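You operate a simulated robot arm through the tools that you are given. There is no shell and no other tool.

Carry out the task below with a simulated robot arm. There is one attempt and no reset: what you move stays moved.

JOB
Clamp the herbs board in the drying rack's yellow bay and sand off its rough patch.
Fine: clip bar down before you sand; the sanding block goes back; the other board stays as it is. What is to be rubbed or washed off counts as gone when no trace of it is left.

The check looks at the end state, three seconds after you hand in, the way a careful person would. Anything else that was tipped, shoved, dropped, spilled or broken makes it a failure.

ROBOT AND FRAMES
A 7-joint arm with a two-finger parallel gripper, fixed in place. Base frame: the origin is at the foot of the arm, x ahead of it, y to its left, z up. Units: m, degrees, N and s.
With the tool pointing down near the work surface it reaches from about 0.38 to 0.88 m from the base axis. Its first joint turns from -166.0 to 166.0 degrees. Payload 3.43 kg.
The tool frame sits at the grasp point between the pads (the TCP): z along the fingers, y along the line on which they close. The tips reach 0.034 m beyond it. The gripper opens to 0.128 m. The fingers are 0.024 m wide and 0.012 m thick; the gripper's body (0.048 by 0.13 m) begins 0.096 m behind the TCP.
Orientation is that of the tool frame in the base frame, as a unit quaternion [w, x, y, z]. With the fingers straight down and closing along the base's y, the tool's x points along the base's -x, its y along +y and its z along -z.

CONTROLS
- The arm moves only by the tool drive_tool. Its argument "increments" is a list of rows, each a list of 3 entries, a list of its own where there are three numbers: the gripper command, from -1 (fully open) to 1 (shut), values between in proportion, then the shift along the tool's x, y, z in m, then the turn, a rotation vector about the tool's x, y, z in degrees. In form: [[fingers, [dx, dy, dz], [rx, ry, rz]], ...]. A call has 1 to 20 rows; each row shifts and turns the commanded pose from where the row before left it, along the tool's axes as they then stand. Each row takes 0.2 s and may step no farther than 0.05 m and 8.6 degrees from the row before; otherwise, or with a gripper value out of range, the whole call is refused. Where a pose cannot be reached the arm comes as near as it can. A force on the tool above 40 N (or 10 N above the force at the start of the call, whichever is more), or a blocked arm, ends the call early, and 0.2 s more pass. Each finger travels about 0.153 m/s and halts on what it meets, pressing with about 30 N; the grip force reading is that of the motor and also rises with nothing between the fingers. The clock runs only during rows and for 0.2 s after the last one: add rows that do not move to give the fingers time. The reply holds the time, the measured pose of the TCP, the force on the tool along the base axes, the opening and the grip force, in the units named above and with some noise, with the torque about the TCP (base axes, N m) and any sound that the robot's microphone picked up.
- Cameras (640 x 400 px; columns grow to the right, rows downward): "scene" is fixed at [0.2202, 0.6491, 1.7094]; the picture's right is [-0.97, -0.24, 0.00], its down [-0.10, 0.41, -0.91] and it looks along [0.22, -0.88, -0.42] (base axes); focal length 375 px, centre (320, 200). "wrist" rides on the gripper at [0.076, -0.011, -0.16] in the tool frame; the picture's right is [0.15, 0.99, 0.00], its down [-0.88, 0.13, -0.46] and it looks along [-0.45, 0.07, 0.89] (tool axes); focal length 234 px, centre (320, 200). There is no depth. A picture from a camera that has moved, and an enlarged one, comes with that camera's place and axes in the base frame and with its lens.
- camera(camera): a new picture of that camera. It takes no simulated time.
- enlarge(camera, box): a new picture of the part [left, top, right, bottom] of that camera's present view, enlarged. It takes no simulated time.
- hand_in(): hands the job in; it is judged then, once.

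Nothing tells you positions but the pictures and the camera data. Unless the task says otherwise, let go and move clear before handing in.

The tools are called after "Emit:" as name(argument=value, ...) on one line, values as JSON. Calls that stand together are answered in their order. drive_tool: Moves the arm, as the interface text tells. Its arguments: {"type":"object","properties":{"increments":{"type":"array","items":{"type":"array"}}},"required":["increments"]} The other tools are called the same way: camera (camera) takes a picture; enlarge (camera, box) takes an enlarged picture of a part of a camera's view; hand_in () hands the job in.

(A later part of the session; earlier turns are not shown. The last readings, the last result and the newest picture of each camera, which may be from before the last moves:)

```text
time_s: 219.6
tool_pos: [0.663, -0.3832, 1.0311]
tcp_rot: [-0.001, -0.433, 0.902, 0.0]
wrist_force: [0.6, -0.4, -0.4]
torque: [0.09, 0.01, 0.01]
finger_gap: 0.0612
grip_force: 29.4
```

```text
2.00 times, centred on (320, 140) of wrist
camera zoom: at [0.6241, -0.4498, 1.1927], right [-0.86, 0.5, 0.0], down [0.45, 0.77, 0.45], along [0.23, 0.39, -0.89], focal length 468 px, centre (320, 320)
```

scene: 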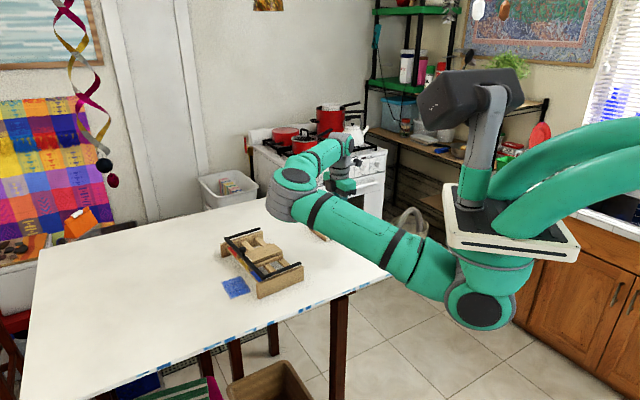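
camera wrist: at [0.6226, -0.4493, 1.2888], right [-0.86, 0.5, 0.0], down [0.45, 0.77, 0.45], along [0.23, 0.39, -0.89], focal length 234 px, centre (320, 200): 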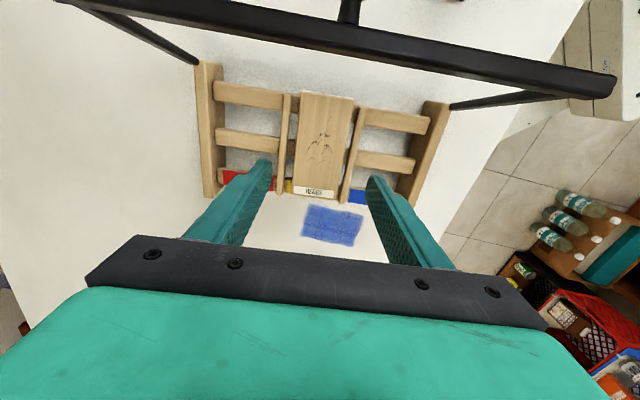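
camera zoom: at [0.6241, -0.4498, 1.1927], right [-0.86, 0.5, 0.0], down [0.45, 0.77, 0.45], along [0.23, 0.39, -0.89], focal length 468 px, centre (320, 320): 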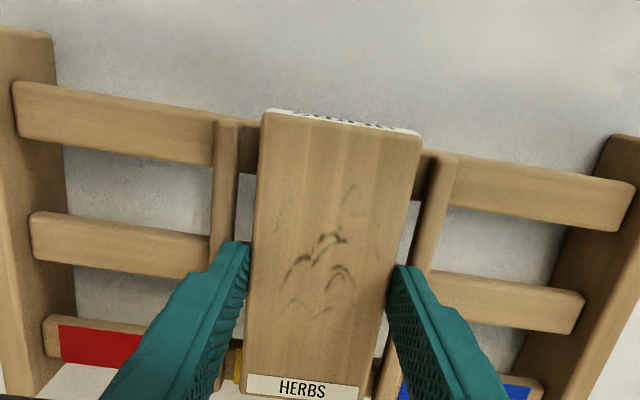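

Emit:
drive_tool(increments=[[1, [-0.0035, 0, 0], [0, 0, 0]], [1, [-0.0035, 0, 0], [0, 0, 0]], [1, [0, 0, 0.0026], [0, 0, 0]], [1, [0, 0, 0], [0, 0, 0]], [0.0, [0, 0, 0], [0, 0, 0]], [-0.2, [0, 0, 0], [0, 0, 0]], [-0.3, [0, 0, -0.01], [0, 0, 0]], [-0.3, [0, 0, -0.04], [0, 0, 0]], [-0.3, [0, 0, -0.05], [0, 0, 0]], [-0.3, [0, 0, -0.05], [0, 0, 0]], [-0.3, [0, 0, -0.05], [0, 0, 0]], [-0.3, [-0.03, 0, 0], [0, 0, 0]], [-0.3, [0, 0, 0], [0, 0, 0]]])

Emit:
camera(camera="wrist")

Emit:
enlarge(camera="wrist", box=[180, 0, 480, 190])

Emit:
enlarge(camera="scene", box=[228, 222, 288, 272])

```text
time_s: 222.4
tool_pos: [0.686, -0.3525, 1.2293]
tcp_rot: [0.0, -0.434, 0.901, 0.0]
wrist_force: [1.1, -0.8, 0.2]
torque: [-0.01, -0.01, 0.04]
finger_gap: 0.083
grip_force: 0.2
```

```text
taken
camera wrist: at [0.6471, -0.4192, 1.3899], right [-0.86, 0.5, 0.0], down [0.45, 0.77, 0.46], along [0.23, 0.39, -0.89], focal length 234 px, centre (320, 200)
```

wrist: 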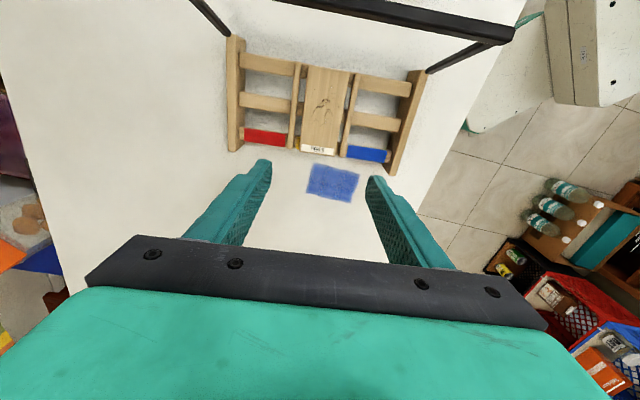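

```text
2.11 times, centred on (330, 95) of wrist
camera zoom: at [0.6471, -0.4192, 1.3899], right [-0.86, 0.5, 0.0], down [0.45, 0.77, 0.46], along [0.23, 0.39, -0.89], focal length 493 px, centre (299, 421)
```

zoom: 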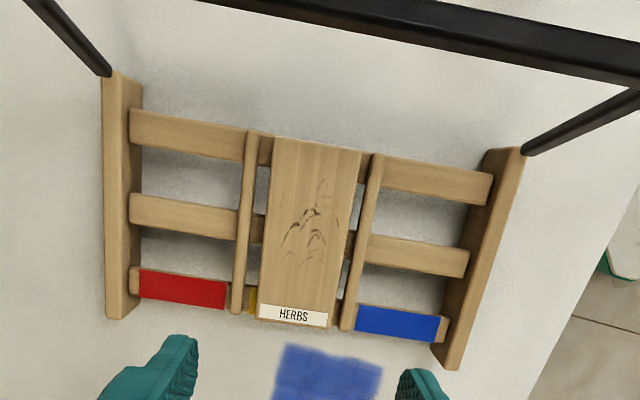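

```text
8.00 times, centred on (258, 247) of scene
camera zoom: at [0.2202, 0.6491, 1.7094], right [-0.97, -0.24, 0.0], down [-0.1, 0.41, -0.91], along [0.22, -0.88, -0.42], focal length 3000 px, centre (816, -176)
```

zoom: 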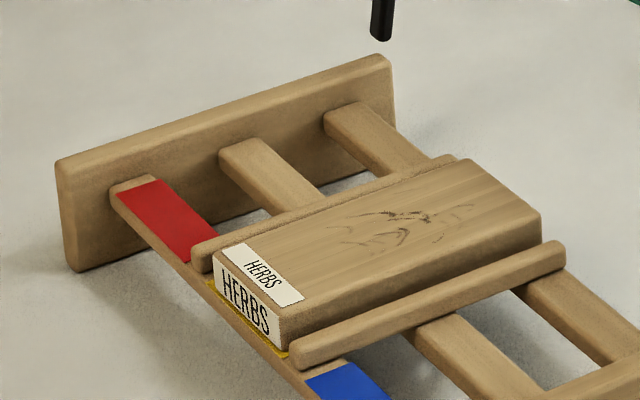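

The board now sits fully forward in the bay. Next I'll close the bar again using the straddle method: turn to yaw ≈141° and move over the bar's blue side.

Emit:
drive_tool(increments=[[0.3, [0, 0, -0.024], [0, 0, -8.5]], [0.3, [0, 0, 0], [0, 0, -8.5]], [0.3, [0, 0, 0], [0, 0, -8.5]], [0.3, [0, 0, 0], [0, 0, -8.5]], [0.3, [0, 0, 0], [0, 0, -8.5]], [0.3, [0, 0, 0], [0, 0, -8.5]], [0.3, [0, 0, 0], [0, 0, -8.5]], [0.3, [0, 0, 0], [0, 0, -8.5]], [0.3, [0, 0, 0], [0, 0, -8.5]], [0.3, [0, 0, 0], [0, 0, -8.5]], [0.3, [0, 0, 0], [0, 0, -4.5]], [0.3, [-0.0186, 0.0322, 0], [0, 0, 0]], [0.3, [-0.0186, 0.0322, 0], [0, 0, 0]], [0.3, [-0.0186, 0.0322, 0], [0, 0, 0]], [0.3, [-0.0186, 0.0322, 0], [0, 0, 0]], [0.3, [0, 0, 0], [0, 0, 0]]])

Emit:
enlarge(camera="wrist", box=[200, 0, 400, 220])

Emit:
enlarge(camera="scene", box=[220, 130, 360, 300])

```text
time_s: 225.8
tool_pos: [0.5459, -0.408, 1.2538]
tcp_rot: [0.001, 0.942, -0.335, 0.0]
wrist_force: [-0.3, 0.4, 1.5]
torque: [0.0, 0.01, 0.02]
finger_gap: 0.0449
grip_force: 0.0
```

```text
1.82 times, centred on (300, 110) of wrist
camera zoom: at [0.6126, -0.4465, 1.4146], right [-0.51, -0.86, 0.0], down [-0.77, 0.45, 0.46], along [-0.39, 0.23, -0.89], focal length 426 px, centre (356, 364)
```

zoom: 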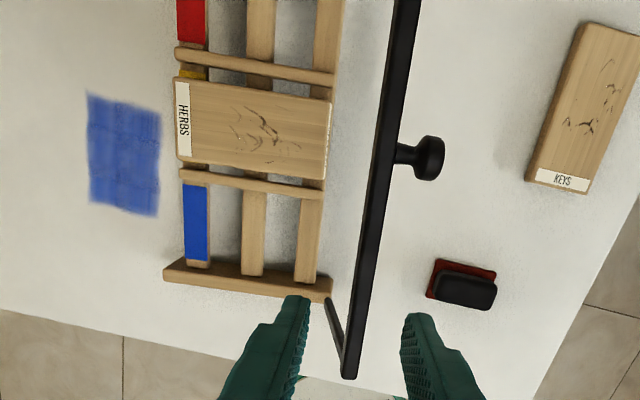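

```text
2.35 times, centred on (290, 215) of scene
camera zoom: at [0.2202, 0.6491, 1.7094], right [-0.97, -0.24, 0.0], down [-0.1, 0.41, -0.91], along [0.22, -0.88, -0.42], focal length 882 px, centre (391, 165)
```

zoom: 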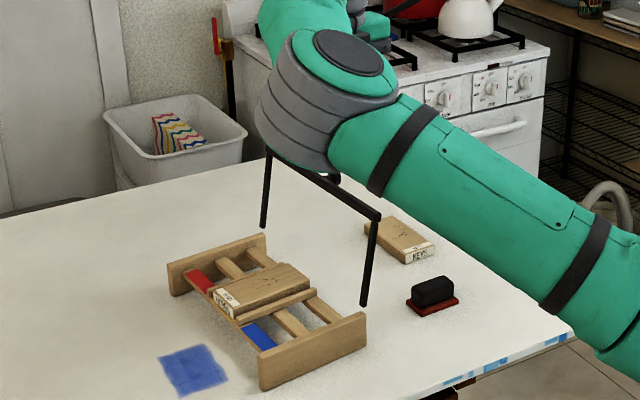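

Emit:
drive_tool(increments=[[0.3, [0, 0.0045, 0.03], [0, 0, 0]], [0.3, [0, 0, 0.03], [0, 0, 0]], [0.3, [0, 0, 0.02], [0, 0, 0]], [0.3, [0, 0, 0.012], [0, 0, 0]], [0.3, [0, 0, 0], [0, 0, 0]]])

Emit:
enlarge(camera="wrist", box=[200, 0, 420, 230])

```text
time_s: 227.0
tool_pos: [0.5442, -0.4105, 1.1626]
tcp_rot: [0.0, 0.943, -0.334, 0.0]
wrist_force: [0.1, 0.6, -1.0]
torque: [-0.02, -0.02, -0.03]
finger_gap: 0.0448
grip_force: 0.1
```

```text
1.74 times, centred on (310, 115) of wrist
camera zoom: at [0.6104, -0.4493, 1.3219], right [-0.51, -0.86, 0.0], down [-0.77, 0.45, 0.46], along [-0.39, 0.23, -0.89], focal length 407 px, centre (337, 348)
```

zoom: 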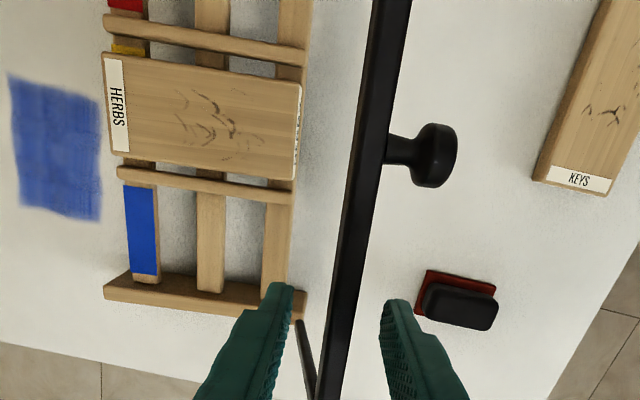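

Emit:
drive_tool(increments=[[0.5, [0, 0, 0], [0, 0, 0]], [0.5, [0, -0.008, 0], [0, 0, 0]], [0.5, [0, -0.008, 0], [0, 0, 0]], [0.5, [0, -0.0072, 0], [0, 0, 0]], [0.65, [0, -0.0103, -0.002], [0, 0, 0]], [0.65, [0, -0.0197, 0.0024], [0, 0, 0]], [0.65, [0, -0.0193, 0.0052], [0, 0, 0]], [0.65, [0, 0, 0], [0, 0, 0]]])

Emit:
enlarge(camera="wrist", box=[200, 0, 420, 230])

Emit:
enlarge(camera="scene", box=[220, 180, 340, 300])

```text
time_s: 228.8
tool_pos: [0.5885, -0.3534, 1.1546]
tcp_rot: [0.001, 0.942, -0.334, 0.0]
wrist_force: [-0.3, 0.2, 0.9]
torque: [-0.01, 0.02, -0.04]
finger_gap: 0.0226
grip_force: 0.2
```

```text
1.74 times, centred on (310, 115) of wrist
camera zoom: at [0.655, -0.3929, 1.3164], right [-0.51, -0.86, 0.0], down [-0.77, 0.45, 0.46], along [-0.39, 0.23, -0.89], focal length 407 px, centre (337, 348)
```

zoom: 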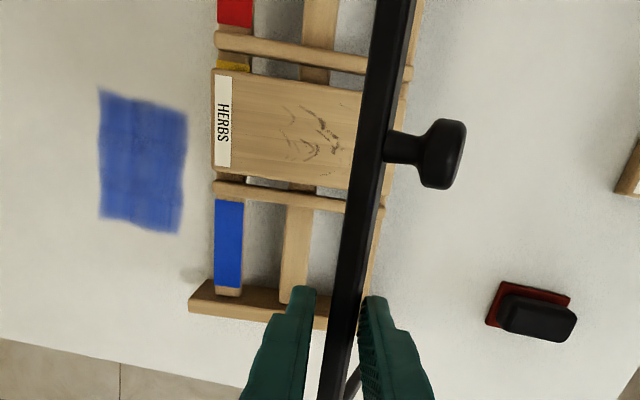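

```text
3.33 times, centred on (280, 240) of scene
camera zoom: at [0.2202, 0.6491, 1.7094], right [-0.97, -0.24, 0.0], down [-0.1, 0.41, -0.91], along [0.22, -0.88, -0.42], focal length 1250 px, centre (453, 67)
```

zoom: 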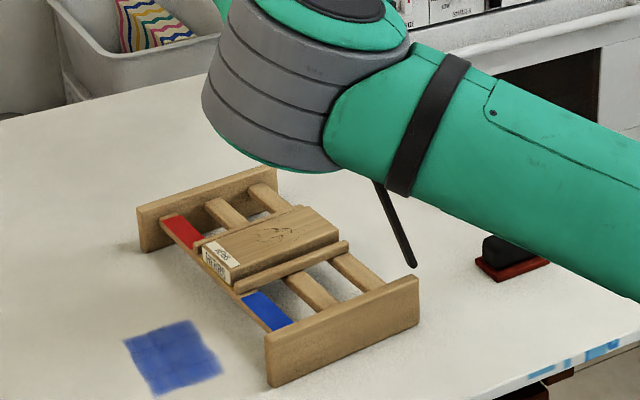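

Same as the first time, with bar swinging and rack still. Continuing down.

Emit:
drive_tool(increments=[[0.65, [0, -0.0183, 0.0078], [0, 0, 0]], [0.65, [0, -0.017, 0.0102], [0, 0, 0]], [0.65, [0, -0.0155, 0.0125], [0, 0, 0]], [0.65, [0, -0.0136, 0.0146], [0, 0, 0]], [0.65, [0, 0, 0], [0, 0, 0]], [0.65, [0, -0.0114, 0.0163], [0, 0, 0]], [0.65, [0, -0.0091, 0.0177], [0, 0, 0]], [0.65, [0, -0.0064, 0.0189], [0, 0, 0]], [0.65, [0, 0, 0], [0, 0, 0]]])

Emit:
enlarge(camera="wrist", box=[200, 0, 420, 230])

Emit:
enlarge(camera="scene", box=[220, 180, 340, 300])

```text
time_s: 230.8
tool_pos: [0.6471, -0.2836, 1.058]
tcp_rot: [-0.001, 0.943, -0.334, 0.0]
wrist_force: [-0.3, 0.3, 0.3]
torque: [0.03, -0.02, 0.01]
finger_gap: 0.0223
grip_force: 0.1
```

```text
1.74 times, centred on (310, 115) of wrist
camera zoom: at [0.713, -0.3225, 1.218], right [-0.51, -0.86, 0.0], down [-0.77, 0.45, 0.46], along [-0.39, 0.23, -0.89], focal length 407 px, centre (337, 348)
```

zoom: 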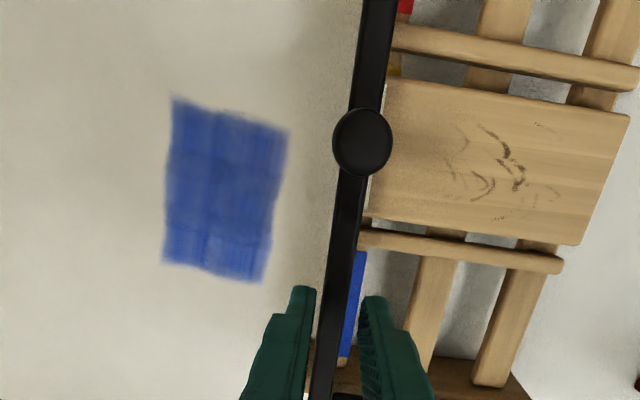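

```text
3.33 times, centred on (280, 240) of scene
camera zoom: at [0.2202, 0.6491, 1.7094], right [-0.97, -0.24, 0.0], down [-0.1, 0.41, -0.91], along [0.22, -0.88, -0.42], focal length 1250 px, centre (453, 67)
```

zoom: 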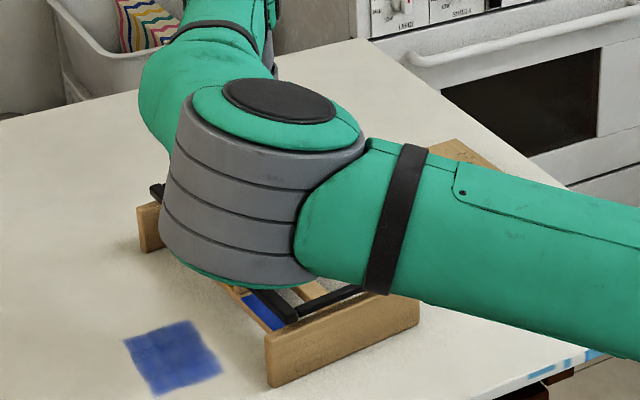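

The bar is down on the board again. Rising to check from above.

Emit:
drive_tool(increments=[[0.65, [0, -0.002, 0.008], [0, 0, 0]], [0.45, [0, 0, 0], [0, 0, 0]], [0.45, [0, 0, -0.03], [0, 0, 0]], [0.45, [0, 0, -0.04], [0, 0, 0]], [0.45, [0.02, 0.02, -0.04], [0, 0, 0]], [0.45, [0.02, 0.03, -0.02], [0, 0, 0]], [0.45, [0, 0, -0.04], [0, 0, 0]], [0.45, [0, 0, 0], [0, 0, 0]]])

Emit:
enlarge(camera="wrist", box=[240, 0, 420, 180])

Emit:
enlarge(camera="scene", box=[228, 222, 288, 282])

Emit:
enlarge(camera="scene", box=[260, 235, 320, 300])

```text
time_s: 232.6
tool_pos: [0.6481, -0.3476, 1.2206]
tcp_rot: [0.001, 0.942, -0.335, -0.001]
wrist_force: [0.3, 0.9, -0.6]
torque: [0.02, -0.01, -0.01]
finger_gap: 0.0353
grip_force: 0.2
```

```text
2.22 times, centred on (330, 90) of wrist
camera zoom: at [0.7137, -0.3857, 1.3798], right [-0.51, -0.86, 0.0], down [-0.77, 0.46, 0.46], along [-0.39, 0.23, -0.89], focal length 520 px, centre (298, 444)
```

zoom: 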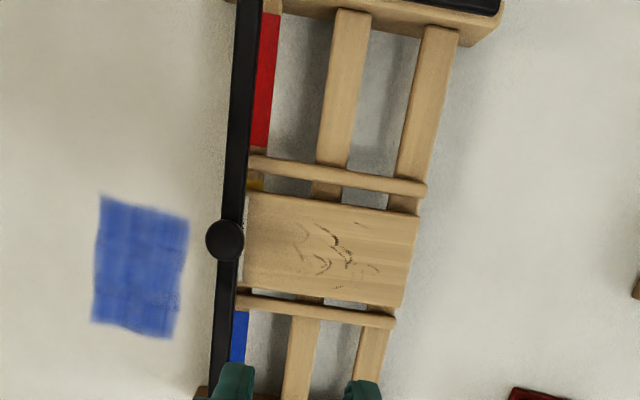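

```text
6.67 times, centred on (258, 252) of scene
camera zoom: at [0.2202, 0.6491, 1.7094], right [-0.97, -0.24, 0.0], down [-0.1, 0.41, -0.91], along [0.22, -0.88, -0.42], focal length 2500 px, centre (733, -147)
```

zoom: 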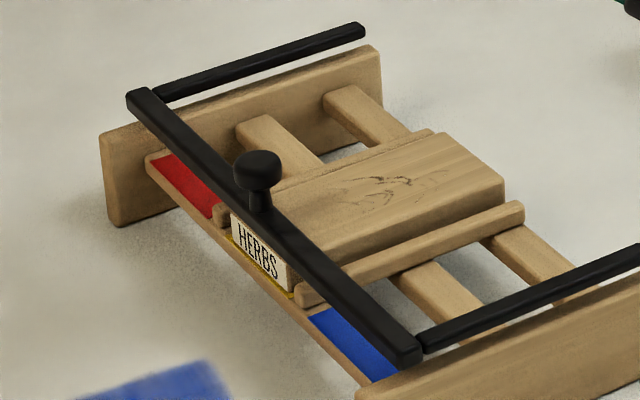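

```text
6.15 times, centred on (290, 268) of scene
camera zoom: at [0.2202, 0.6491, 1.7094], right [-0.97, -0.24, 0.0], down [-0.1, 0.41, -0.91], along [0.22, -0.88, -0.42], focal length 2308 px, centre (505, -215)
```

zoom: 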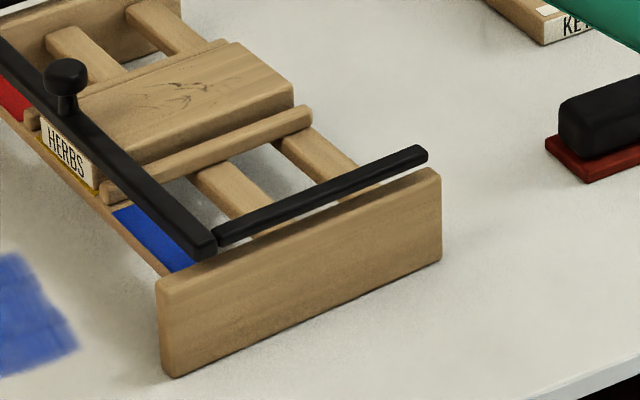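

Clamped properly again. Fetching the sanding block; this time I'll grip it lower so the fingertips rest on its red base and it can't creep.

Emit:
drive_tool(increments=[[0, [0, 0, -0.02], [0, 0, 8.6]], [0, [0, 0, 0], [0, 0, 8.6]], [0, [0, 0, 0], [0, 0, 8.6]], [0, [0, 0, 0], [0, 0, 8.6]], [0, [0, 0, 0], [0, 0, 8.6]], [0, [0, 0, 0], [0, 0, 8.6]], [0, [0, 0, 0], [0, 0, 8.6]], [0, [0, 0, 0], [0, 0, 8.6]], [0, [0, 0, 0], [0, 0, 8.6]], [0, [0, 0, 0], [0, 0, 8.6]], [0, [0, 0, 0], [0, 0, 8.6]], [0, [0.0402, 0.0114, 0], [0, 0, 0]], [0, [0.0402, 0.0114, 0], [0, 0, 0]], [0, [0.0402, 0.0114, 0], [0, 0, 0]], [0, [0.0402, 0.0114, 0], [0, 0, 0]], [0, [0.0402, 0.0114, 0], [0, 0, 0]], [0, [0.0402, 0.0114, 0], [0, 0, 0]], [0, [0, 0, 0], [0, 0, 0]]])

Emit:
enlarge(camera="wrist", box=[270, 90, 370, 170])

```text
time_s: 236.4
tool_pos: [0.4318, -0.4735, 1.2403]
tcp_rot: [-0.001, -0.393, 0.919, -0.001]
wrist_force: [0.2, 0.1, -0.6]
torque: [-0.01, 0.02, 0.0]
finger_gap: 0.064
grip_force: 0.0
```

```text
5.00 times, centred on (320, 130) of wrist
camera zoom: at [0.3872, -0.5351, 1.4012], right [-0.82, 0.58, 0.0], down [0.51, 0.73, 0.45], along [0.26, 0.37, -0.89], focal length 1171 px, centre (320, 550)
```

zoom: 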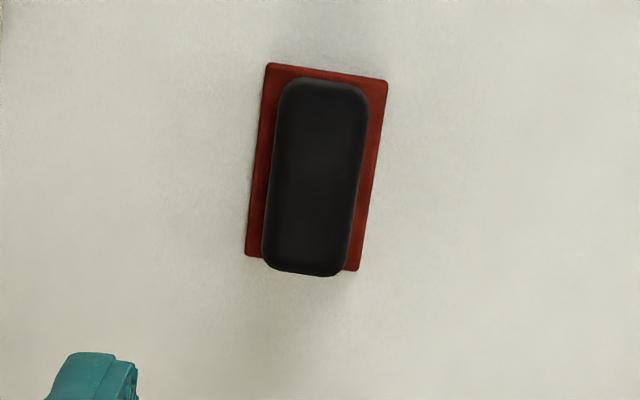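

Emit:
drive_tool(increments=[[0, [0.0025, -0.0029, 0.045], [0, 0, 0]], [0, [0, 0, 0.045], [0, 0, 0]], [0, [0, 0, 0.045], [0, 0, 0]], [0, [0, 0, 0.045], [0, 0, 0]], [0, [0, 0, 0.04], [0, 0, 0]], [0, [0, 0, 0.03], [0, 0, 0]], [0, [0, 0, 0], [0, 0, 0]]])

Emit:
enlarge(camera="wrist", box=[240, 90, 400, 210])

```text
time_s: 238.0
tool_pos: [0.4317, -0.4777, 0.9901]
tcp_rot: [0.001, -0.393, 0.919, 0.0]
wrist_force: [-0.1, 0.4, -1.0]
torque: [-0.03, 0.01, 0.03]
finger_gap: 0.064
grip_force: 0.1
```

```text
3.33 times, centred on (320, 150) of wrist
camera zoom: at [0.3875, -0.5398, 1.1507], right [-0.82, 0.58, 0.0], down [0.51, 0.73, 0.46], along [0.26, 0.37, -0.89], focal length 781 px, centre (320, 367)
```

zoom: 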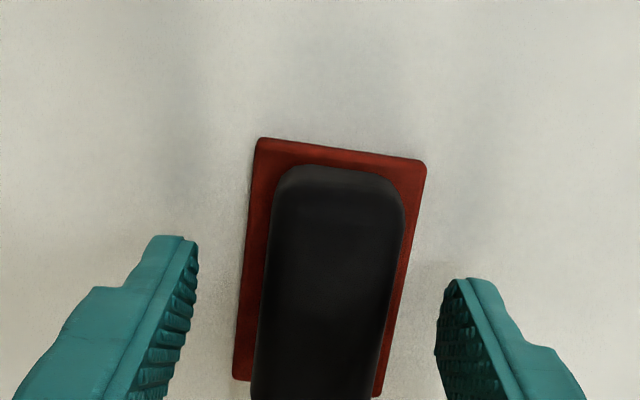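

Emit:
drive_tool(increments=[[0, [0, 0.0015, 0.0045], [0, 0, 0]], [0.3, [0, 0, 0], [0, 0, 0]], [0.42, [0, 0, 0], [0, 0, 0]], [0.5, [0, 0, 0], [0, 0, 0]], [0.7, [0, 0, 0], [0, 0, 0]], [1, [0, 0, 0], [0, 0, 0]], [1, [0, 0, 0], [0, 0, 0]]])

Emit:
enlarge(camera="wrist", box=[240, 90, 400, 210])

```text
time_s: 239.6
tool_pos: [0.4314, -0.4767, 0.986]
tcp_rot: [0.0, -0.394, 0.919, -0.001]
wrist_force: [-0.4, -1.6, 1.9]
torque: [-0.02, 0.03, -0.02]
finger_gap: 0.0313
grip_force: 29.6
```

```text
3.33 times, centred on (320, 150) of wrist
camera zoom: at [0.3869, -0.5386, 1.1466], right [-0.82, 0.58, 0.0], down [0.51, 0.73, 0.45], along [0.26, 0.37, -0.89], focal length 781 px, centre (320, 367)
```

zoom: 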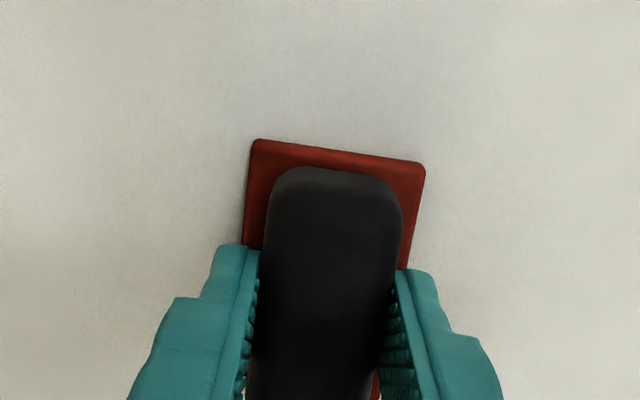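

Emit:
drive_tool(increments=[[1, [0, 0, -0.03], [0, 0, 0]], [1, [0, 0, -0.045], [0, 0, 0]], [1, [0, 0, -0.045], [0, 0, -5.1]], [1, [-0.0359, -0.0203, 0], [0, 0, 0]], [1, [-0.0359, -0.0203, 0], [0, 0, 0]], [1, [-0.0359, -0.0203, 0], [0, 0, 0]], [1, [-0.0359, -0.0203, 0], [0, 0, 0]], [1, [-0.0359, -0.0203, 0], [0, 0, 0]], [1, [-0.0359, -0.0203, 0], [0, 0, 0]], [1, [0, 0, 0.04], [0, 0, 0]], [1, [0, 0, 0], [0, 0, 0]]])

Emit:
enlarge(camera="wrist", box=[180, 60, 480, 260])

```text
time_s: 242.0
tool_pos: [0.6606, -0.3832, 1.0636]
tcp_rot: [0.0, -0.434, 0.901, -0.001]
wrist_force: [1.1, 0.7, -1.1]
torque: [-0.01, -0.02, -0.03]
finger_gap: 0.0313
grip_force: 29.5
```

```text
2.00 times, centred on (330, 160) of wrist
camera zoom: at [0.622, -0.4492, 1.2242], right [-0.86, 0.5, 0.0], down [0.45, 0.77, 0.45], along [0.23, 0.39, -0.89], focal length 468 px, centre (300, 280)
```

zoom: 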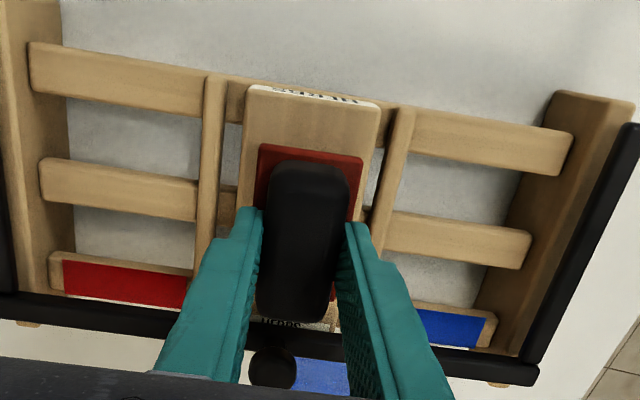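

Emit:
drive_tool(increments=[[1, [0, 0, 0.008], [0, 0, 0]], [1, [0, 0, 0.005], [0, 0, 0]], [1, [0, 0, 0.0012], [0, 0, 0]], [1, [0, 0, 0], [0, 0, 0]]])

Emit:
drive_tool(increments=[[1, [0, 0, 0.001], [0, 0, 0]], [1, [0, 0, 0], [0, 0, 0]]])

```text
time_s: 243.0
tool_pos: [0.6599, -0.3828, 1.0504]
tcp_rot: [0.0, -0.434, 0.901, 0.0]
wrist_force: [0.6, 0.1, -0.3]
torque: [0.03, 0.04, 0.02]
finger_gap: 0.0314
grip_force: 30.3
```

```text
time_s: 243.6
tool_pos: [0.6611, -0.3833, 1.0495]
tcp_rot: [-0.001, -0.433, 0.901, -0.001]
wrist_force: [-0.2, 0.4, -1.2]
torque: [-0.01, -0.01, 0.01]
finger_gap: 0.0312
grip_force: 29.5
```

Emit:
drive_tool(increments=[[1, [0, 0, 0.0008], [0, 0, 0]], [1, [0, 0, 0], [0, 0, 0]]])

Emit:
drive_tool(increments=[[1, [0, 0, 0.0006], [0, 0, 0]], [1, [0, 0, 0], [0, 0, 0]]])

```text
time_s: 244.2
tool_pos: [0.6622, -0.3837, 1.0503]
tcp_rot: [0.0, -0.433, 0.902, 0.0]
wrist_force: [0.4, -0.2, -1.4]
torque: [0.01, 0.02, 0.02]
finger_gap: 0.0311
grip_force: 29.7
```

```text
time_s: 244.8
tool_pos: [0.6613, -0.3836, 1.048]
tcp_rot: [-0.001, -0.434, 0.901, 0.0]
wrist_force: [-0.5, 0.2, -1.5]
torque: [-0.01, 0.01, -0.02]
finger_gap: 0.031
grip_force: 30.2
```

Emit:
drive_tool(increments=[[1, [0, 0, 0.0006], [0, 0, 0]], [1, [0, 0, 0], [0, 0, 0]]])

Emit:
drive_tool(increments=[[1, [0, 0, 0.0004], [0, 0, 0]], [1, [0, 0, 0], [0, 0, 0]]])

```text
time_s: 245.4
tool_pos: [0.6606, -0.3825, 1.0493]
tcp_rot: [-0.001, -0.434, 0.901, 0.0]
wrist_force: [-0.2, 0.2, -1.6]
torque: [0.02, 0.01, -0.03]
finger_gap: 0.0312
grip_force: 29.6
```

```text
time_s: 246.0
tool_pos: [0.6607, -0.3837, 1.0479]
tcp_rot: [-0.001, -0.433, 0.901, -0.001]
wrist_force: [1.0, -0.6, 0.9]
torque: [0.0, -0.03, -0.01]
finger_gap: 0.0315
grip_force: 30.1
```

Emit:
drive_tool(increments=[[1, [0, 0, 0.0004], [0, 0, 0]], [1, [0, 0, 0], [0, 0, 0]]])

Emit:
drive_tool(increments=[[1, [0, 0, 0.0003], [0, 0, 0]], [1, [0, 0, 0], [0, 0, 0]]])

```text
time_s: 246.6
tool_pos: [0.6613, -0.3841, 1.0478]
tcp_rot: [0.001, -0.434, 0.901, -0.002]
wrist_force: [0.8, -0.5, 6.0]
torque: [-0.03, 0.04, -0.01]
finger_gap: 0.0313
grip_force: 29.9
```

```text
time_s: 247.2
tool_pos: [0.6616, -0.3838, 1.0478]
tcp_rot: [-0.001, -0.433, 0.901, -0.001]
wrist_force: [0.8, -0.6, 12.1]
torque: [0.02, -0.01, 0.0]
finger_gap: 0.0312
grip_force: 29.7
```

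Contact found (12 N). Checking how the force varies at both ends of a short stroke before continuing.

Emit:
drive_tool(increments=[[1, [-0.006, 0, -0.0002], [0, 0, 0]], [1, [-0.006, 0, 0], [0, 0, 0]]])

Emit:
drive_tool(increments=[[1, [0.012, 0, 0], [0, 0, 0]], [1, [0.012, 0, 0], [0, 0, 0]]])

Emit:
drive_tool(increments=[[1, [-0.012, 0, 0], [0, 0, 0]], [1, [-0.012, 0, 0], [0, 0, 0]]])

```text
time_s: 247.8
tool_pos: [0.667, -0.3747, 1.0487]
tcp_rot: [0.0, -0.433, 0.902, 0.0]
wrist_force: [-7.1, 0.0, 12.9]
torque: [-0.05, 0.19, 0.04]
finger_gap: 0.0312
grip_force: 30.5
```

```text
time_s: 248.4
tool_pos: [0.6534, -0.3948, 1.0478]
tcp_rot: [0.0, -0.434, 0.901, 0.0]
wrist_force: [3.9, 3.8, 14.5]
torque: [0.23, -0.15, -0.01]
finger_gap: 0.0314
grip_force: 29.7
```

```text
time_s: 249.0
tool_pos: [0.6675, -0.3746, 1.0479]
tcp_rot: [0.0, -0.433, 0.901, -0.001]
wrist_force: [-4.0, -5.1, 12.9]
torque: [-0.17, 0.13, 0.0]
finger_gap: 0.0312
grip_force: 30.1
```

Even at both ends. I'll back off to about 7 N and do a batch of short strokes, then check for drift.

Emit:
drive_tool(increments=[[1, [0.024, 0, -0.0003], [0, 0, 0]], [1, [-0.024, 0, 0], [0, 0, 0]], [1, [0.024, 0, 0], [0, 0, 0]], [1, [-0.024, 0, 0], [0, 0, 0]], [1, [0.024, 0, 0], [0, 0, 0]], [1, [-0.024, 0, 0], [0, 0, 0]], [1, [0.024, 0, 0], [0, 0, 0]], [1, [-0.024, 0, 0], [0, 0, 0]], [1, [0.024, 0, 0], [0, 0, 0]], [1, [-0.012, 0, 0], [0, 0, 0]], [1, [0, 0, 0], [0, 0, 0]]])

Emit:
enlarge(camera="wrist", box=[180, 60, 480, 260])

Emit:
enlarge(camera="scene", box=[215, 200, 325, 300])

```text
time_s: 251.4
tool_pos: [0.6609, -0.3835, 1.0476]
tcp_rot: [-0.001, -0.433, 0.901, 0.0]
wrist_force: [-0.8, -0.2, -0.5]
torque: [-0.01, 0.02, -0.04]
finger_gap: 0.031
grip_force: 29.9
```

```text
2.00 times, centred on (330, 160) of wrist
camera zoom: at [0.6216, -0.4496, 1.2087], right [-0.86, 0.5, 0.0], down [0.45, 0.77, 0.45], along [0.23, 0.39, -0.89], focal length 468 px, centre (300, 280)
```

zoom: 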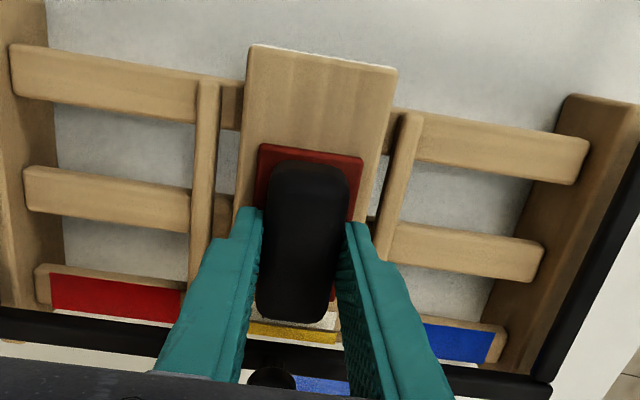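

```text
4.00 times, centred on (270, 250) of scene
camera zoom: at [0.2202, 0.6491, 1.7094], right [-0.97, -0.24, 0.0], down [-0.1, 0.41, -0.91], along [0.22, -0.88, -0.42], focal length 1500 px, centre (520, 0)
```

zoom: 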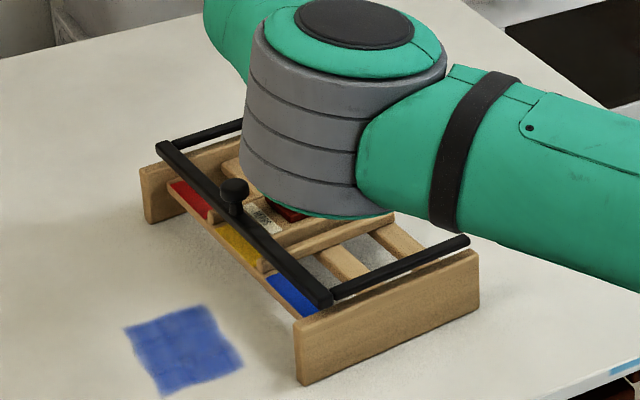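

The board still slides lengthwise even under light pressure, since the bar rests on it without gripping hard. But the dividers do hold it sideways, so cross-wise strokes are the right way. I'll shift to where the patch is now and sand sideways, then reset the board under the bar afterwards.

Emit:
drive_tool(increments=[[1, [0, 0, -0.004], [0, 0, 0]], [1, [0.023, 0, 0], [0, 0, 0]], [1, [0, 0, 0.004], [0, 0, 0]], [1, [0, 0, 0.0003], [0, 0, 0]], [1, [0, 0, 0], [0, 0, 0]]])

Emit:
drive_tool(increments=[[1, [0, 0, 0.0004], [0, 0, 0]], [1, [0, 0, 0], [0, 0, 0]]])

Emit:
enlarge(camera="wrist", box=[180, 60, 480, 260])

```text
time_s: 252.6
tool_pos: [0.6459, -0.4022, 1.0475]
tcp_rot: [0.001, -0.434, 0.901, 0.0]
wrist_force: [1.7, -0.6, 2.8]
torque: [-0.02, 0.02, 0.04]
finger_gap: 0.0311
grip_force: 29.7
```

```text
time_s: 253.2
tool_pos: [0.6465, -0.4023, 1.0481]
tcp_rot: [0.0, -0.434, 0.901, -0.002]
wrist_force: [-0.5, -0.3, 9.0]
torque: [0.06, 0.04, 0.0]
finger_gap: 0.0312
grip_force: 29.9
```

```text
2.00 times, centred on (330, 160) of wrist
camera zoom: at [0.6075, -0.4674, 1.2083], right [-0.86, 0.5, 0.0], down [0.45, 0.77, 0.45], along [0.23, 0.39, -0.89], focal length 468 px, centre (300, 280)
```

zoom: 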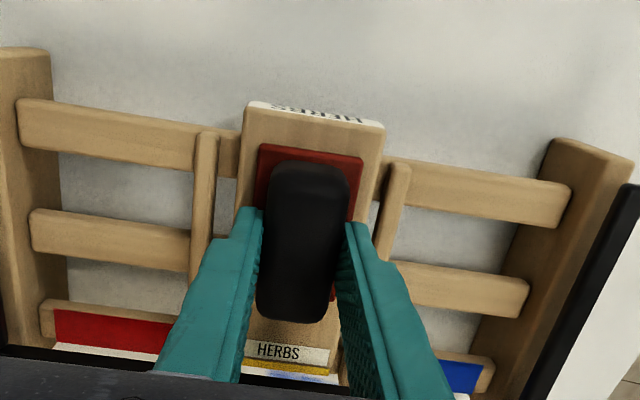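

Emit:
drive_tool(increments=[[1, [0, 0.014, 0], [0, 0, 0]], [1, [0, -0.028, 0], [0, 0, 0]], [1, [0, 0.028, 0], [0, 0, 0]], [1, [0, -0.028, 0], [0, 0, 0]], [1, [0, 0.028, 0], [0, 0, 0]], [1, [0, -0.028, 0], [0, 0, 0]], [1, [0, 0.028, 0], [0, 0, 0]], [1, [0, -0.028, 0], [0, 0, 0]], [1, [0, 0.028, 0], [0, 0, 0]], [1, [0, -0.014, 0], [0, 0, 0]], [1, [0, 0, 0], [0, 0, 0]]])

Emit:
enlarge(camera="wrist", box=[180, 60, 480, 260])

Emit:
enlarge(camera="scene", box=[215, 200, 325, 300])

```text
time_s: 255.6
tool_pos: [0.6469, -0.4006, 1.0461]
tcp_rot: [-0.001, -0.433, 0.901, 0.0]
wrist_force: [-2.4, -1.2, 2.6]
torque: [-0.1, 0.12, -0.03]
finger_gap: 0.0313
grip_force: 30.2
```

```text
2.00 times, centred on (330, 160) of wrist
camera zoom: at [0.6077, -0.4673, 1.2076], right [-0.86, 0.5, 0.0], down [0.45, 0.77, 0.45], along [0.23, 0.39, -0.89], focal length 468 px, centre (300, 280)
```

zoom: 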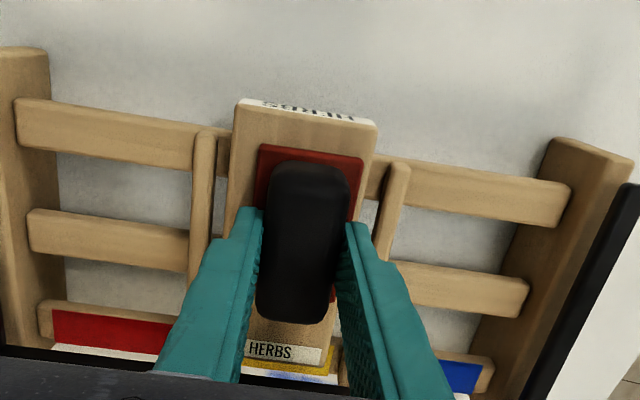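

```text
4.00 times, centred on (270, 250) of scene
camera zoom: at [0.2202, 0.6491, 1.7094], right [-0.97, -0.24, 0.0], down [-0.1, 0.41, -0.91], along [0.22, -0.88, -0.42], focal length 1500 px, centre (520, 0)
```

zoom: 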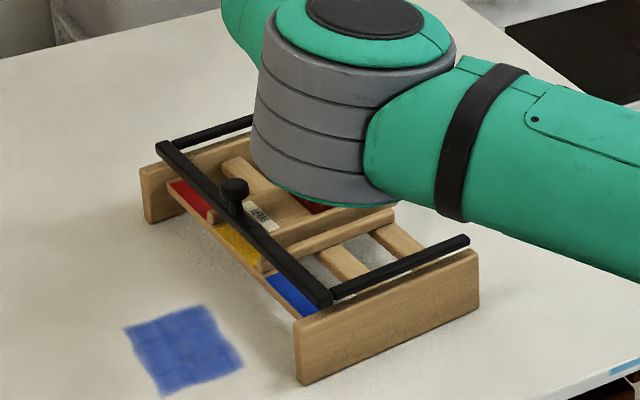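

Sideways strokes work, with board and rack holding position. Feeding in slightly and continuing.

Emit:
drive_tool(increments=[[1, [0, 0.014, 0.0004], [0, 0, 0]], [1, [0, -0.028, 0], [0, 0, 0]], [1, [0, 0.028, 0.0001], [0, 0, 0]], [1, [0, -0.028, 0], [0, 0, 0]], [1, [0.003, 0.028, 0.0001], [0, 0, 0]], [1, [0, -0.028, 0], [0, 0, 0]], [1, [0.003, 0.028, 0.0001], [0, 0, 0]], [1, [0, -0.028, 0], [0, 0, 0]], [1, [-0.003, 0.028, 0], [0, 0, 0]], [1, [0, -0.028, 0], [0, 0, 0]], [1, [-0.003, 0.028, 0], [0, 0, 0]], [1, [0, -0.028, 0], [0, 0, 0]], [1, [-0.003, 0.028, 0], [0, 0, 0]], [1, [0, -0.028, 0], [0, 0, 0]], [1, [0.003, 0.028, 0], [0, 0, 0]], [1, [0, -0.014, 0], [0, 0, 0]], [1, [0, 0, 0], [0, 0, 0]]])

Emit:
enlarge(camera="wrist", box=[180, 60, 480, 260])

Emit:
enlarge(camera="scene", box=[215, 200, 325, 300])

```text
time_s: 259.2
tool_pos: [0.6458, -0.4019, 1.0465]
tcp_rot: [-0.001, -0.434, 0.901, -0.001]
wrist_force: [-3.5, 0.1, 6.1]
torque: [-0.14, 0.23, -0.06]
finger_gap: 0.0311
grip_force: 29.9
```

```text
2.00 times, centred on (330, 160) of wrist
camera zoom: at [0.607, -0.4671, 1.207], right [-0.86, 0.5, 0.0], down [0.45, 0.77, 0.45], along [0.23, 0.39, -0.89], focal length 468 px, centre (300, 280)
```

zoom: 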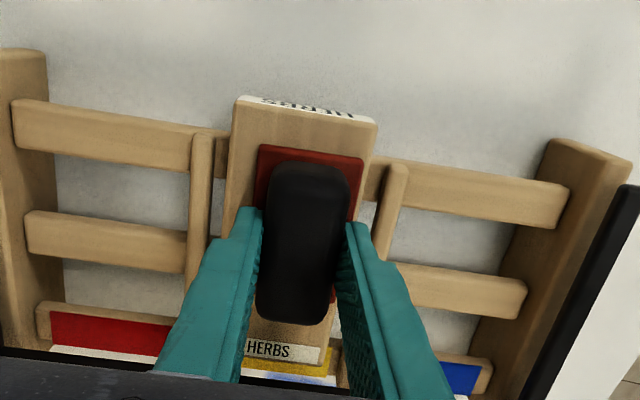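

```text
4.00 times, centred on (270, 250) of scene
camera zoom: at [0.2202, 0.6491, 1.7094], right [-0.97, -0.24, 0.0], down [-0.1, 0.41, -0.91], along [0.22, -0.88, -0.42], focal length 1500 px, centre (520, 0)
```

zoom: 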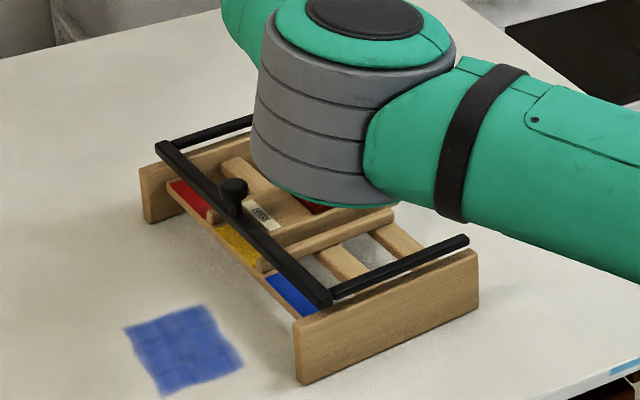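

Emit:
drive_tool(increments=[[1, [0, 0.014, 0.0002], [0, 0, 0]], [1, [0, -0.028, 0], [0, 0, 0]], [1, [0, 0.028, 0], [0, 0, 0]], [1, [0, -0.028, 0], [0, 0, 0]], [1, [0.003, 0.028, 0], [0, 0, 0]], [1, [0, -0.028, 0], [0, 0, 0]], [1, [0.003, 0.028, 0], [0, 0, 0]], [1, [0, -0.028, 0], [0, 0, 0]], [1, [-0.003, 0.028, 0], [0, 0, 0]], [1, [0, -0.028, 0], [0, 0, 0]], [1, [-0.003, 0.028, 0], [0, 0, 0]], [1, [0, -0.028, 0], [0, 0, 0]], [1, [-0.003, 0.028, 0], [0, 0, 0]], [1, [0, -0.028, 0], [0, 0, 0]], [1, [0, 0.028, 0], [0, 0, 0]], [1, [0, -0.028, 0], [0, 0, 0]], [1, [0.003, 0.028, 0], [0, 0, 0]], [1, [0, -0.014, 0], [0, 0, 0]], [1, [0, 0, 0], [0, 0, 0]]])

Emit:
drive_tool(increments=[[1, [0, 0.014, 0.0002], [0, 0, 0]], [1, [0, -0.028, 0], [0, 0, 0]], [1, [0, 0.028, 0], [0, 0, 0]], [1, [0, -0.028, 0], [0, 0, 0]], [1, [0.003, 0.028, 0], [0, 0, 0]], [1, [0, -0.028, 0], [0, 0, 0]], [1, [0.003, 0.028, 0], [0, 0, 0]], [1, [0, -0.028, 0], [0, 0, 0]], [1, [-0.003, 0.028, 0], [0, 0, 0]], [1, [0, -0.028, 0], [0, 0, 0]], [1, [-0.003, 0.028, 0], [0, 0, 0]], [1, [0, -0.028, 0], [0, 0, 0]], [1, [-0.003, 0.028, 0], [0, 0, 0]], [1, [0, -0.028, 0], [0, 0, 0]], [1, [0, 0.028, 0], [0, 0, 0]], [1, [0, -0.028, 0], [0, 0, 0]], [1, [0.003, 0.028, 0], [0, 0, 0]], [1, [0, -0.014, 0], [0, 0, 0]], [1, [0, 0, 0], [0, 0, 0]]])

Emit:
enlarge(camera="wrist", box=[180, 60, 480, 260])

Emit:
enlarge(camera="scene", box=[215, 200, 325, 300])

```text
time_s: 263.2
tool_pos: [0.6448, -0.403, 1.0466]
tcp_rot: [-0.001, -0.434, 0.901, -0.001]
wrist_force: [-3.4, 0.2, 6.1]
torque: [0.04, 0.15, -0.02]
finger_gap: 0.0313
grip_force: 30.0
```

```text
time_s: 267.2
tool_pos: [0.6456, -0.4017, 1.0465]
tcp_rot: [0.0, -0.434, 0.901, 0.0]
wrist_force: [-0.1, -0.3, -0.1]
torque: [-0.01, -0.05, -0.02]
finger_gap: 0.0313
grip_force: 29.8
```

```text
2.00 times, centred on (330, 160) of wrist
camera zoom: at [0.6075, -0.4676, 1.2072], right [-0.86, 0.5, 0.0], down [0.45, 0.77, 0.45], along [0.23, 0.39, -0.89], focal length 468 px, centre (300, 280)
```

zoom: 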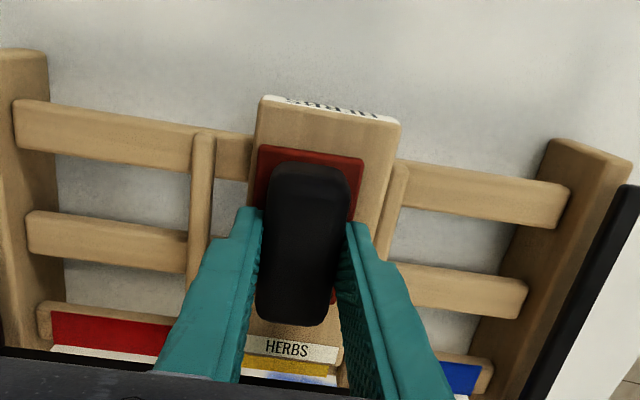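

```text
4.00 times, centred on (270, 250) of scene
camera zoom: at [0.2202, 0.6491, 1.7094], right [-0.97, -0.24, 0.0], down [-0.1, 0.41, -0.91], along [0.22, -0.88, -0.42], focal length 1500 px, centre (520, 0)
```

zoom: 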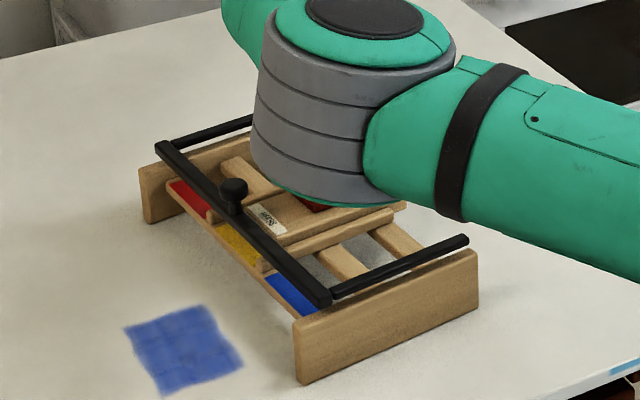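

Checking the patch now.

Emit:
drive_tool(increments=[[1, [0, 0, -0.02], [0, 0, 0]], [1, [0, 0, -0.05], [0, 0, 0]], [1, [0, 0, -0.05], [0, 0, 0]], [1, [-0.04, 0, -0.02], [0, 0, 0]], [1, [-0.04, 0, 0], [0, 0, 0]], [1, [0, 0, 0], [0, 0, 0]]])

Emit:
enlarge(camera="wrist", box=[260, 10, 380, 130])

Emit:
enlarge(camera="scene", box=[245, 225, 295, 265])

```text
time_s: 268.6
tool_pos: [0.6957, -0.3378, 1.1853]
tcp_rot: [-0.002, -0.433, 0.901, -0.001]
wrist_force: [0.2, -1.0, -1.2]
torque: [-0.02, 0.01, -0.01]
finger_gap: 0.0313
grip_force: 29.9
```

```text
3.33 times, centred on (320, 70) of wrist
camera zoom: at [0.6575, -0.404, 1.3457], right [-0.86, 0.5, 0.0], down [0.45, 0.77, 0.45], along [0.23, 0.39, -0.89], focal length 781 px, centre (320, 633)
```

zoom: 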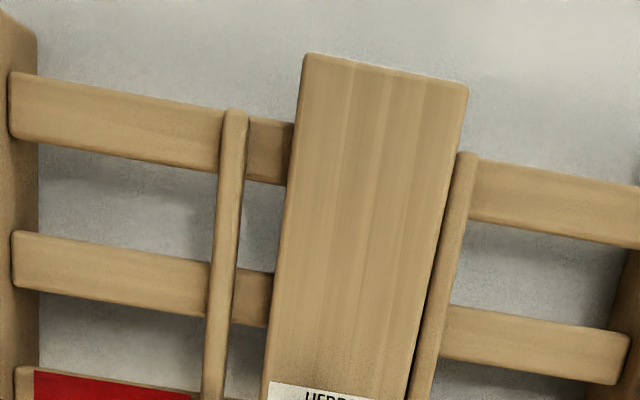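

```text
10.00 times, centred on (270, 245) of scene
camera zoom: at [0.2202, 0.6491, 1.7094], right [-0.97, -0.24, 0.0], down [-0.1, 0.41, -0.91], along [0.22, -0.88, -0.42], focal length 3751 px, centre (820, -250)
```

zoom: 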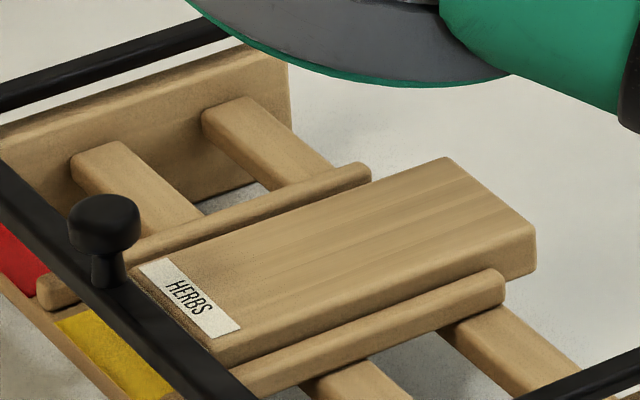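

The patch is gone. A closer look for any faint traces:

Emit:
enlarge(camera="wrist", box=[300, 25, 360, 125])

Emit:
enlarge(camera="scene", box=[255, 232, 289, 258])

```text
4.00 times, centred on (330, 75) of wrist
camera zoom: at [0.6575, -0.404, 1.3457], right [-0.86, 0.5, 0.0], down [0.45, 0.77, 0.45], along [0.23, 0.39, -0.89], focal length 937 px, centre (280, 700)
```

zoom: 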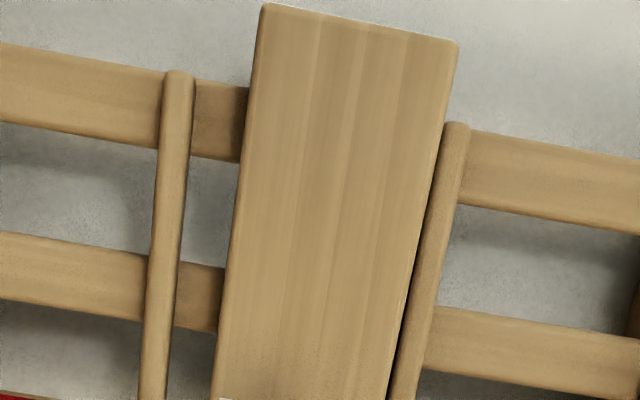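

```text
15.38 times, centred on (272, 245) of scene
camera zoom: at [0.2202, 0.6491, 1.7094], right [-0.97, -0.24, 0.0], down [-0.1, 0.41, -0.91], along [0.22, -0.88, -0.42], focal length 5770 px, centre (1058, -492)
```

zoom: 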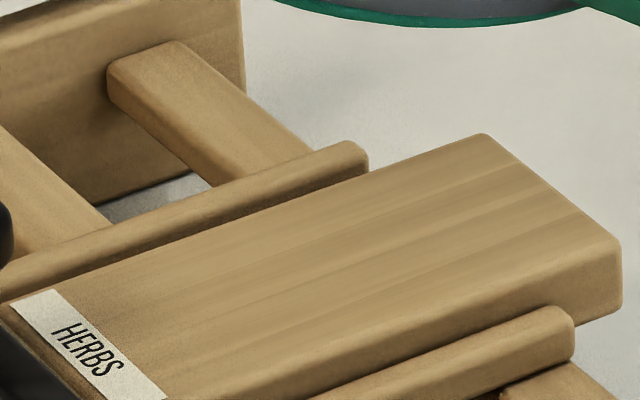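

Completely clean. Returning the sanding block to its home spot.

Emit:
drive_tool(increments=[[1, [0, 0, 0], [0, 0, 5.1]], [1, [0.0405, 0.0139, 0], [0, 0, 0]], [1, [0.0405, 0.0139, 0], [0, 0, 0]], [1, [0.0405, 0.0139, 0], [0, 0, 0]], [1, [0.0405, 0.0139, 0], [0, 0, 0]], [1, [0.0405, 0.0139, 0], [0, 0, 0]], [1, [0.0405, 0.0139, 0], [0, 0, 0]], [1, [0.0402, 0.014, 0], [0, 0, 0]], [1, [0, 0, 0.045], [0, 0, 0]], [1, [0, 0, 0.045], [0, 0, 0]], [1, [0, 0, 0.045], [0, 0, 0]], [1, [0, 0, 0.045], [0, 0, 0]], [1, [0, 0, 0.012], [0, 0, 0]], [1, [0, 0, 0], [0, 0, 0]]])

Emit:
drive_tool(increments=[[1, [0, 0, 0.003], [0, 0, 0]], [1, [0, 0, 0.002], [0, 0, 0]], [1, [0, 0, 0], [0, 0, 0]]])

```text
time_s: 271.6
tool_pos: [0.4299, -0.4762, 0.9934]
tcp_rot: [-0.001, -0.393, 0.919, -0.001]
wrist_force: [0.4, 0.3, -2.2]
torque: [-0.02, -0.04, -0.01]
finger_gap: 0.0311
grip_force: 30.7
```

```text
time_s: 272.4
tool_pos: [0.4312, -0.4756, 0.9894]
tcp_rot: [-0.001, -0.394, 0.919, 0.0]
wrist_force: [0.5, -0.5, -0.6]
torque: [-0.01, 0.0, 0.0]
finger_gap: 0.0312
grip_force: 30.2
```

Emit:
drive_tool(increments=[[1, [0, 0, 0.002], [0, 0, 0]], [1, [0, 0, 0.001], [0, 0, 0]], [1, [0, 0, 0], [0, 0, 0]]])

Emit:
drive_tool(increments=[[1, [0, 0, 0.001], [0, 0, 0]], [1, [0, 0, 0], [0, 0, 0]]])

```text
time_s: 273.2
tool_pos: [0.4303, -0.4767, 0.9854]
tcp_rot: [-0.001, -0.393, 0.92, -0.001]
wrist_force: [-0.5, 0.2, -1.2]
torque: [-0.01, 0.0, 0.0]
finger_gap: 0.0312
grip_force: 30.3
```

```text
time_s: 273.8
tool_pos: [0.4301, -0.4771, 0.9853]
tcp_rot: [0.0, -0.394, 0.919, 0.0]
wrist_force: [-0.1, -0.2, -0.5]
torque: [0.01, 0.05, 0.03]
finger_gap: 0.0313
grip_force: 30.3
```

Emit:
drive_tool(increments=[[1, [0, 0, 0.001], [0, 0, 0]], [1, [0, 0, 0], [0, 0, 0]]])

Emit:
drive_tool(increments=[[1, [0, 0, 0.0006], [0, 0, 0]], [1, [0, 0, 0], [0, 0, 0]]])

```text
time_s: 274.4
tool_pos: [0.4305, -0.4755, 0.9828]
tcp_rot: [0.0, -0.393, 0.92, 0.0]
wrist_force: [0.7, -0.5, -1.3]
torque: [0.02, -0.06, 0.0]
finger_gap: 0.0309
grip_force: 29.7
```

```text
time_s: 275.0
tool_pos: [0.43, -0.4765, 0.9836]
tcp_rot: [0.0, -0.394, 0.919, -0.001]
wrist_force: [0.0, 0.5, 0.1]
torque: [-0.02, 0.0, -0.01]
finger_gap: 0.031
grip_force: 30.6
```

Emit:
drive_tool(increments=[[1, [0, 0, 0.0006], [0, 0, 0]], [1, [0, 0, 0], [0, 0, 0]]])

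Emit:
drive_tool(increments=[[1, [0, 0, 0.0005], [0, 0, 0]], [1, [0, 0, 0], [0, 0, 0]]])

```text
time_s: 275.6
tool_pos: [0.4304, -0.4752, 0.9828]
tcp_rot: [-0.001, -0.394, 0.919, -0.001]
wrist_force: [1.1, -0.2, 7.8]
torque: [-0.05, 0.2, 0.0]
finger_gap: 0.0314
grip_force: 29.5
```

```text
time_s: 276.2
tool_pos: [0.4297, -0.4759, 0.9844]
tcp_rot: [-0.001, -0.393, 0.92, 0.0]
wrist_force: [-0.3, 0.9, 18.5]
torque: [0.07, 0.1, 0.02]
finger_gap: 0.0311
grip_force: 30.2
```

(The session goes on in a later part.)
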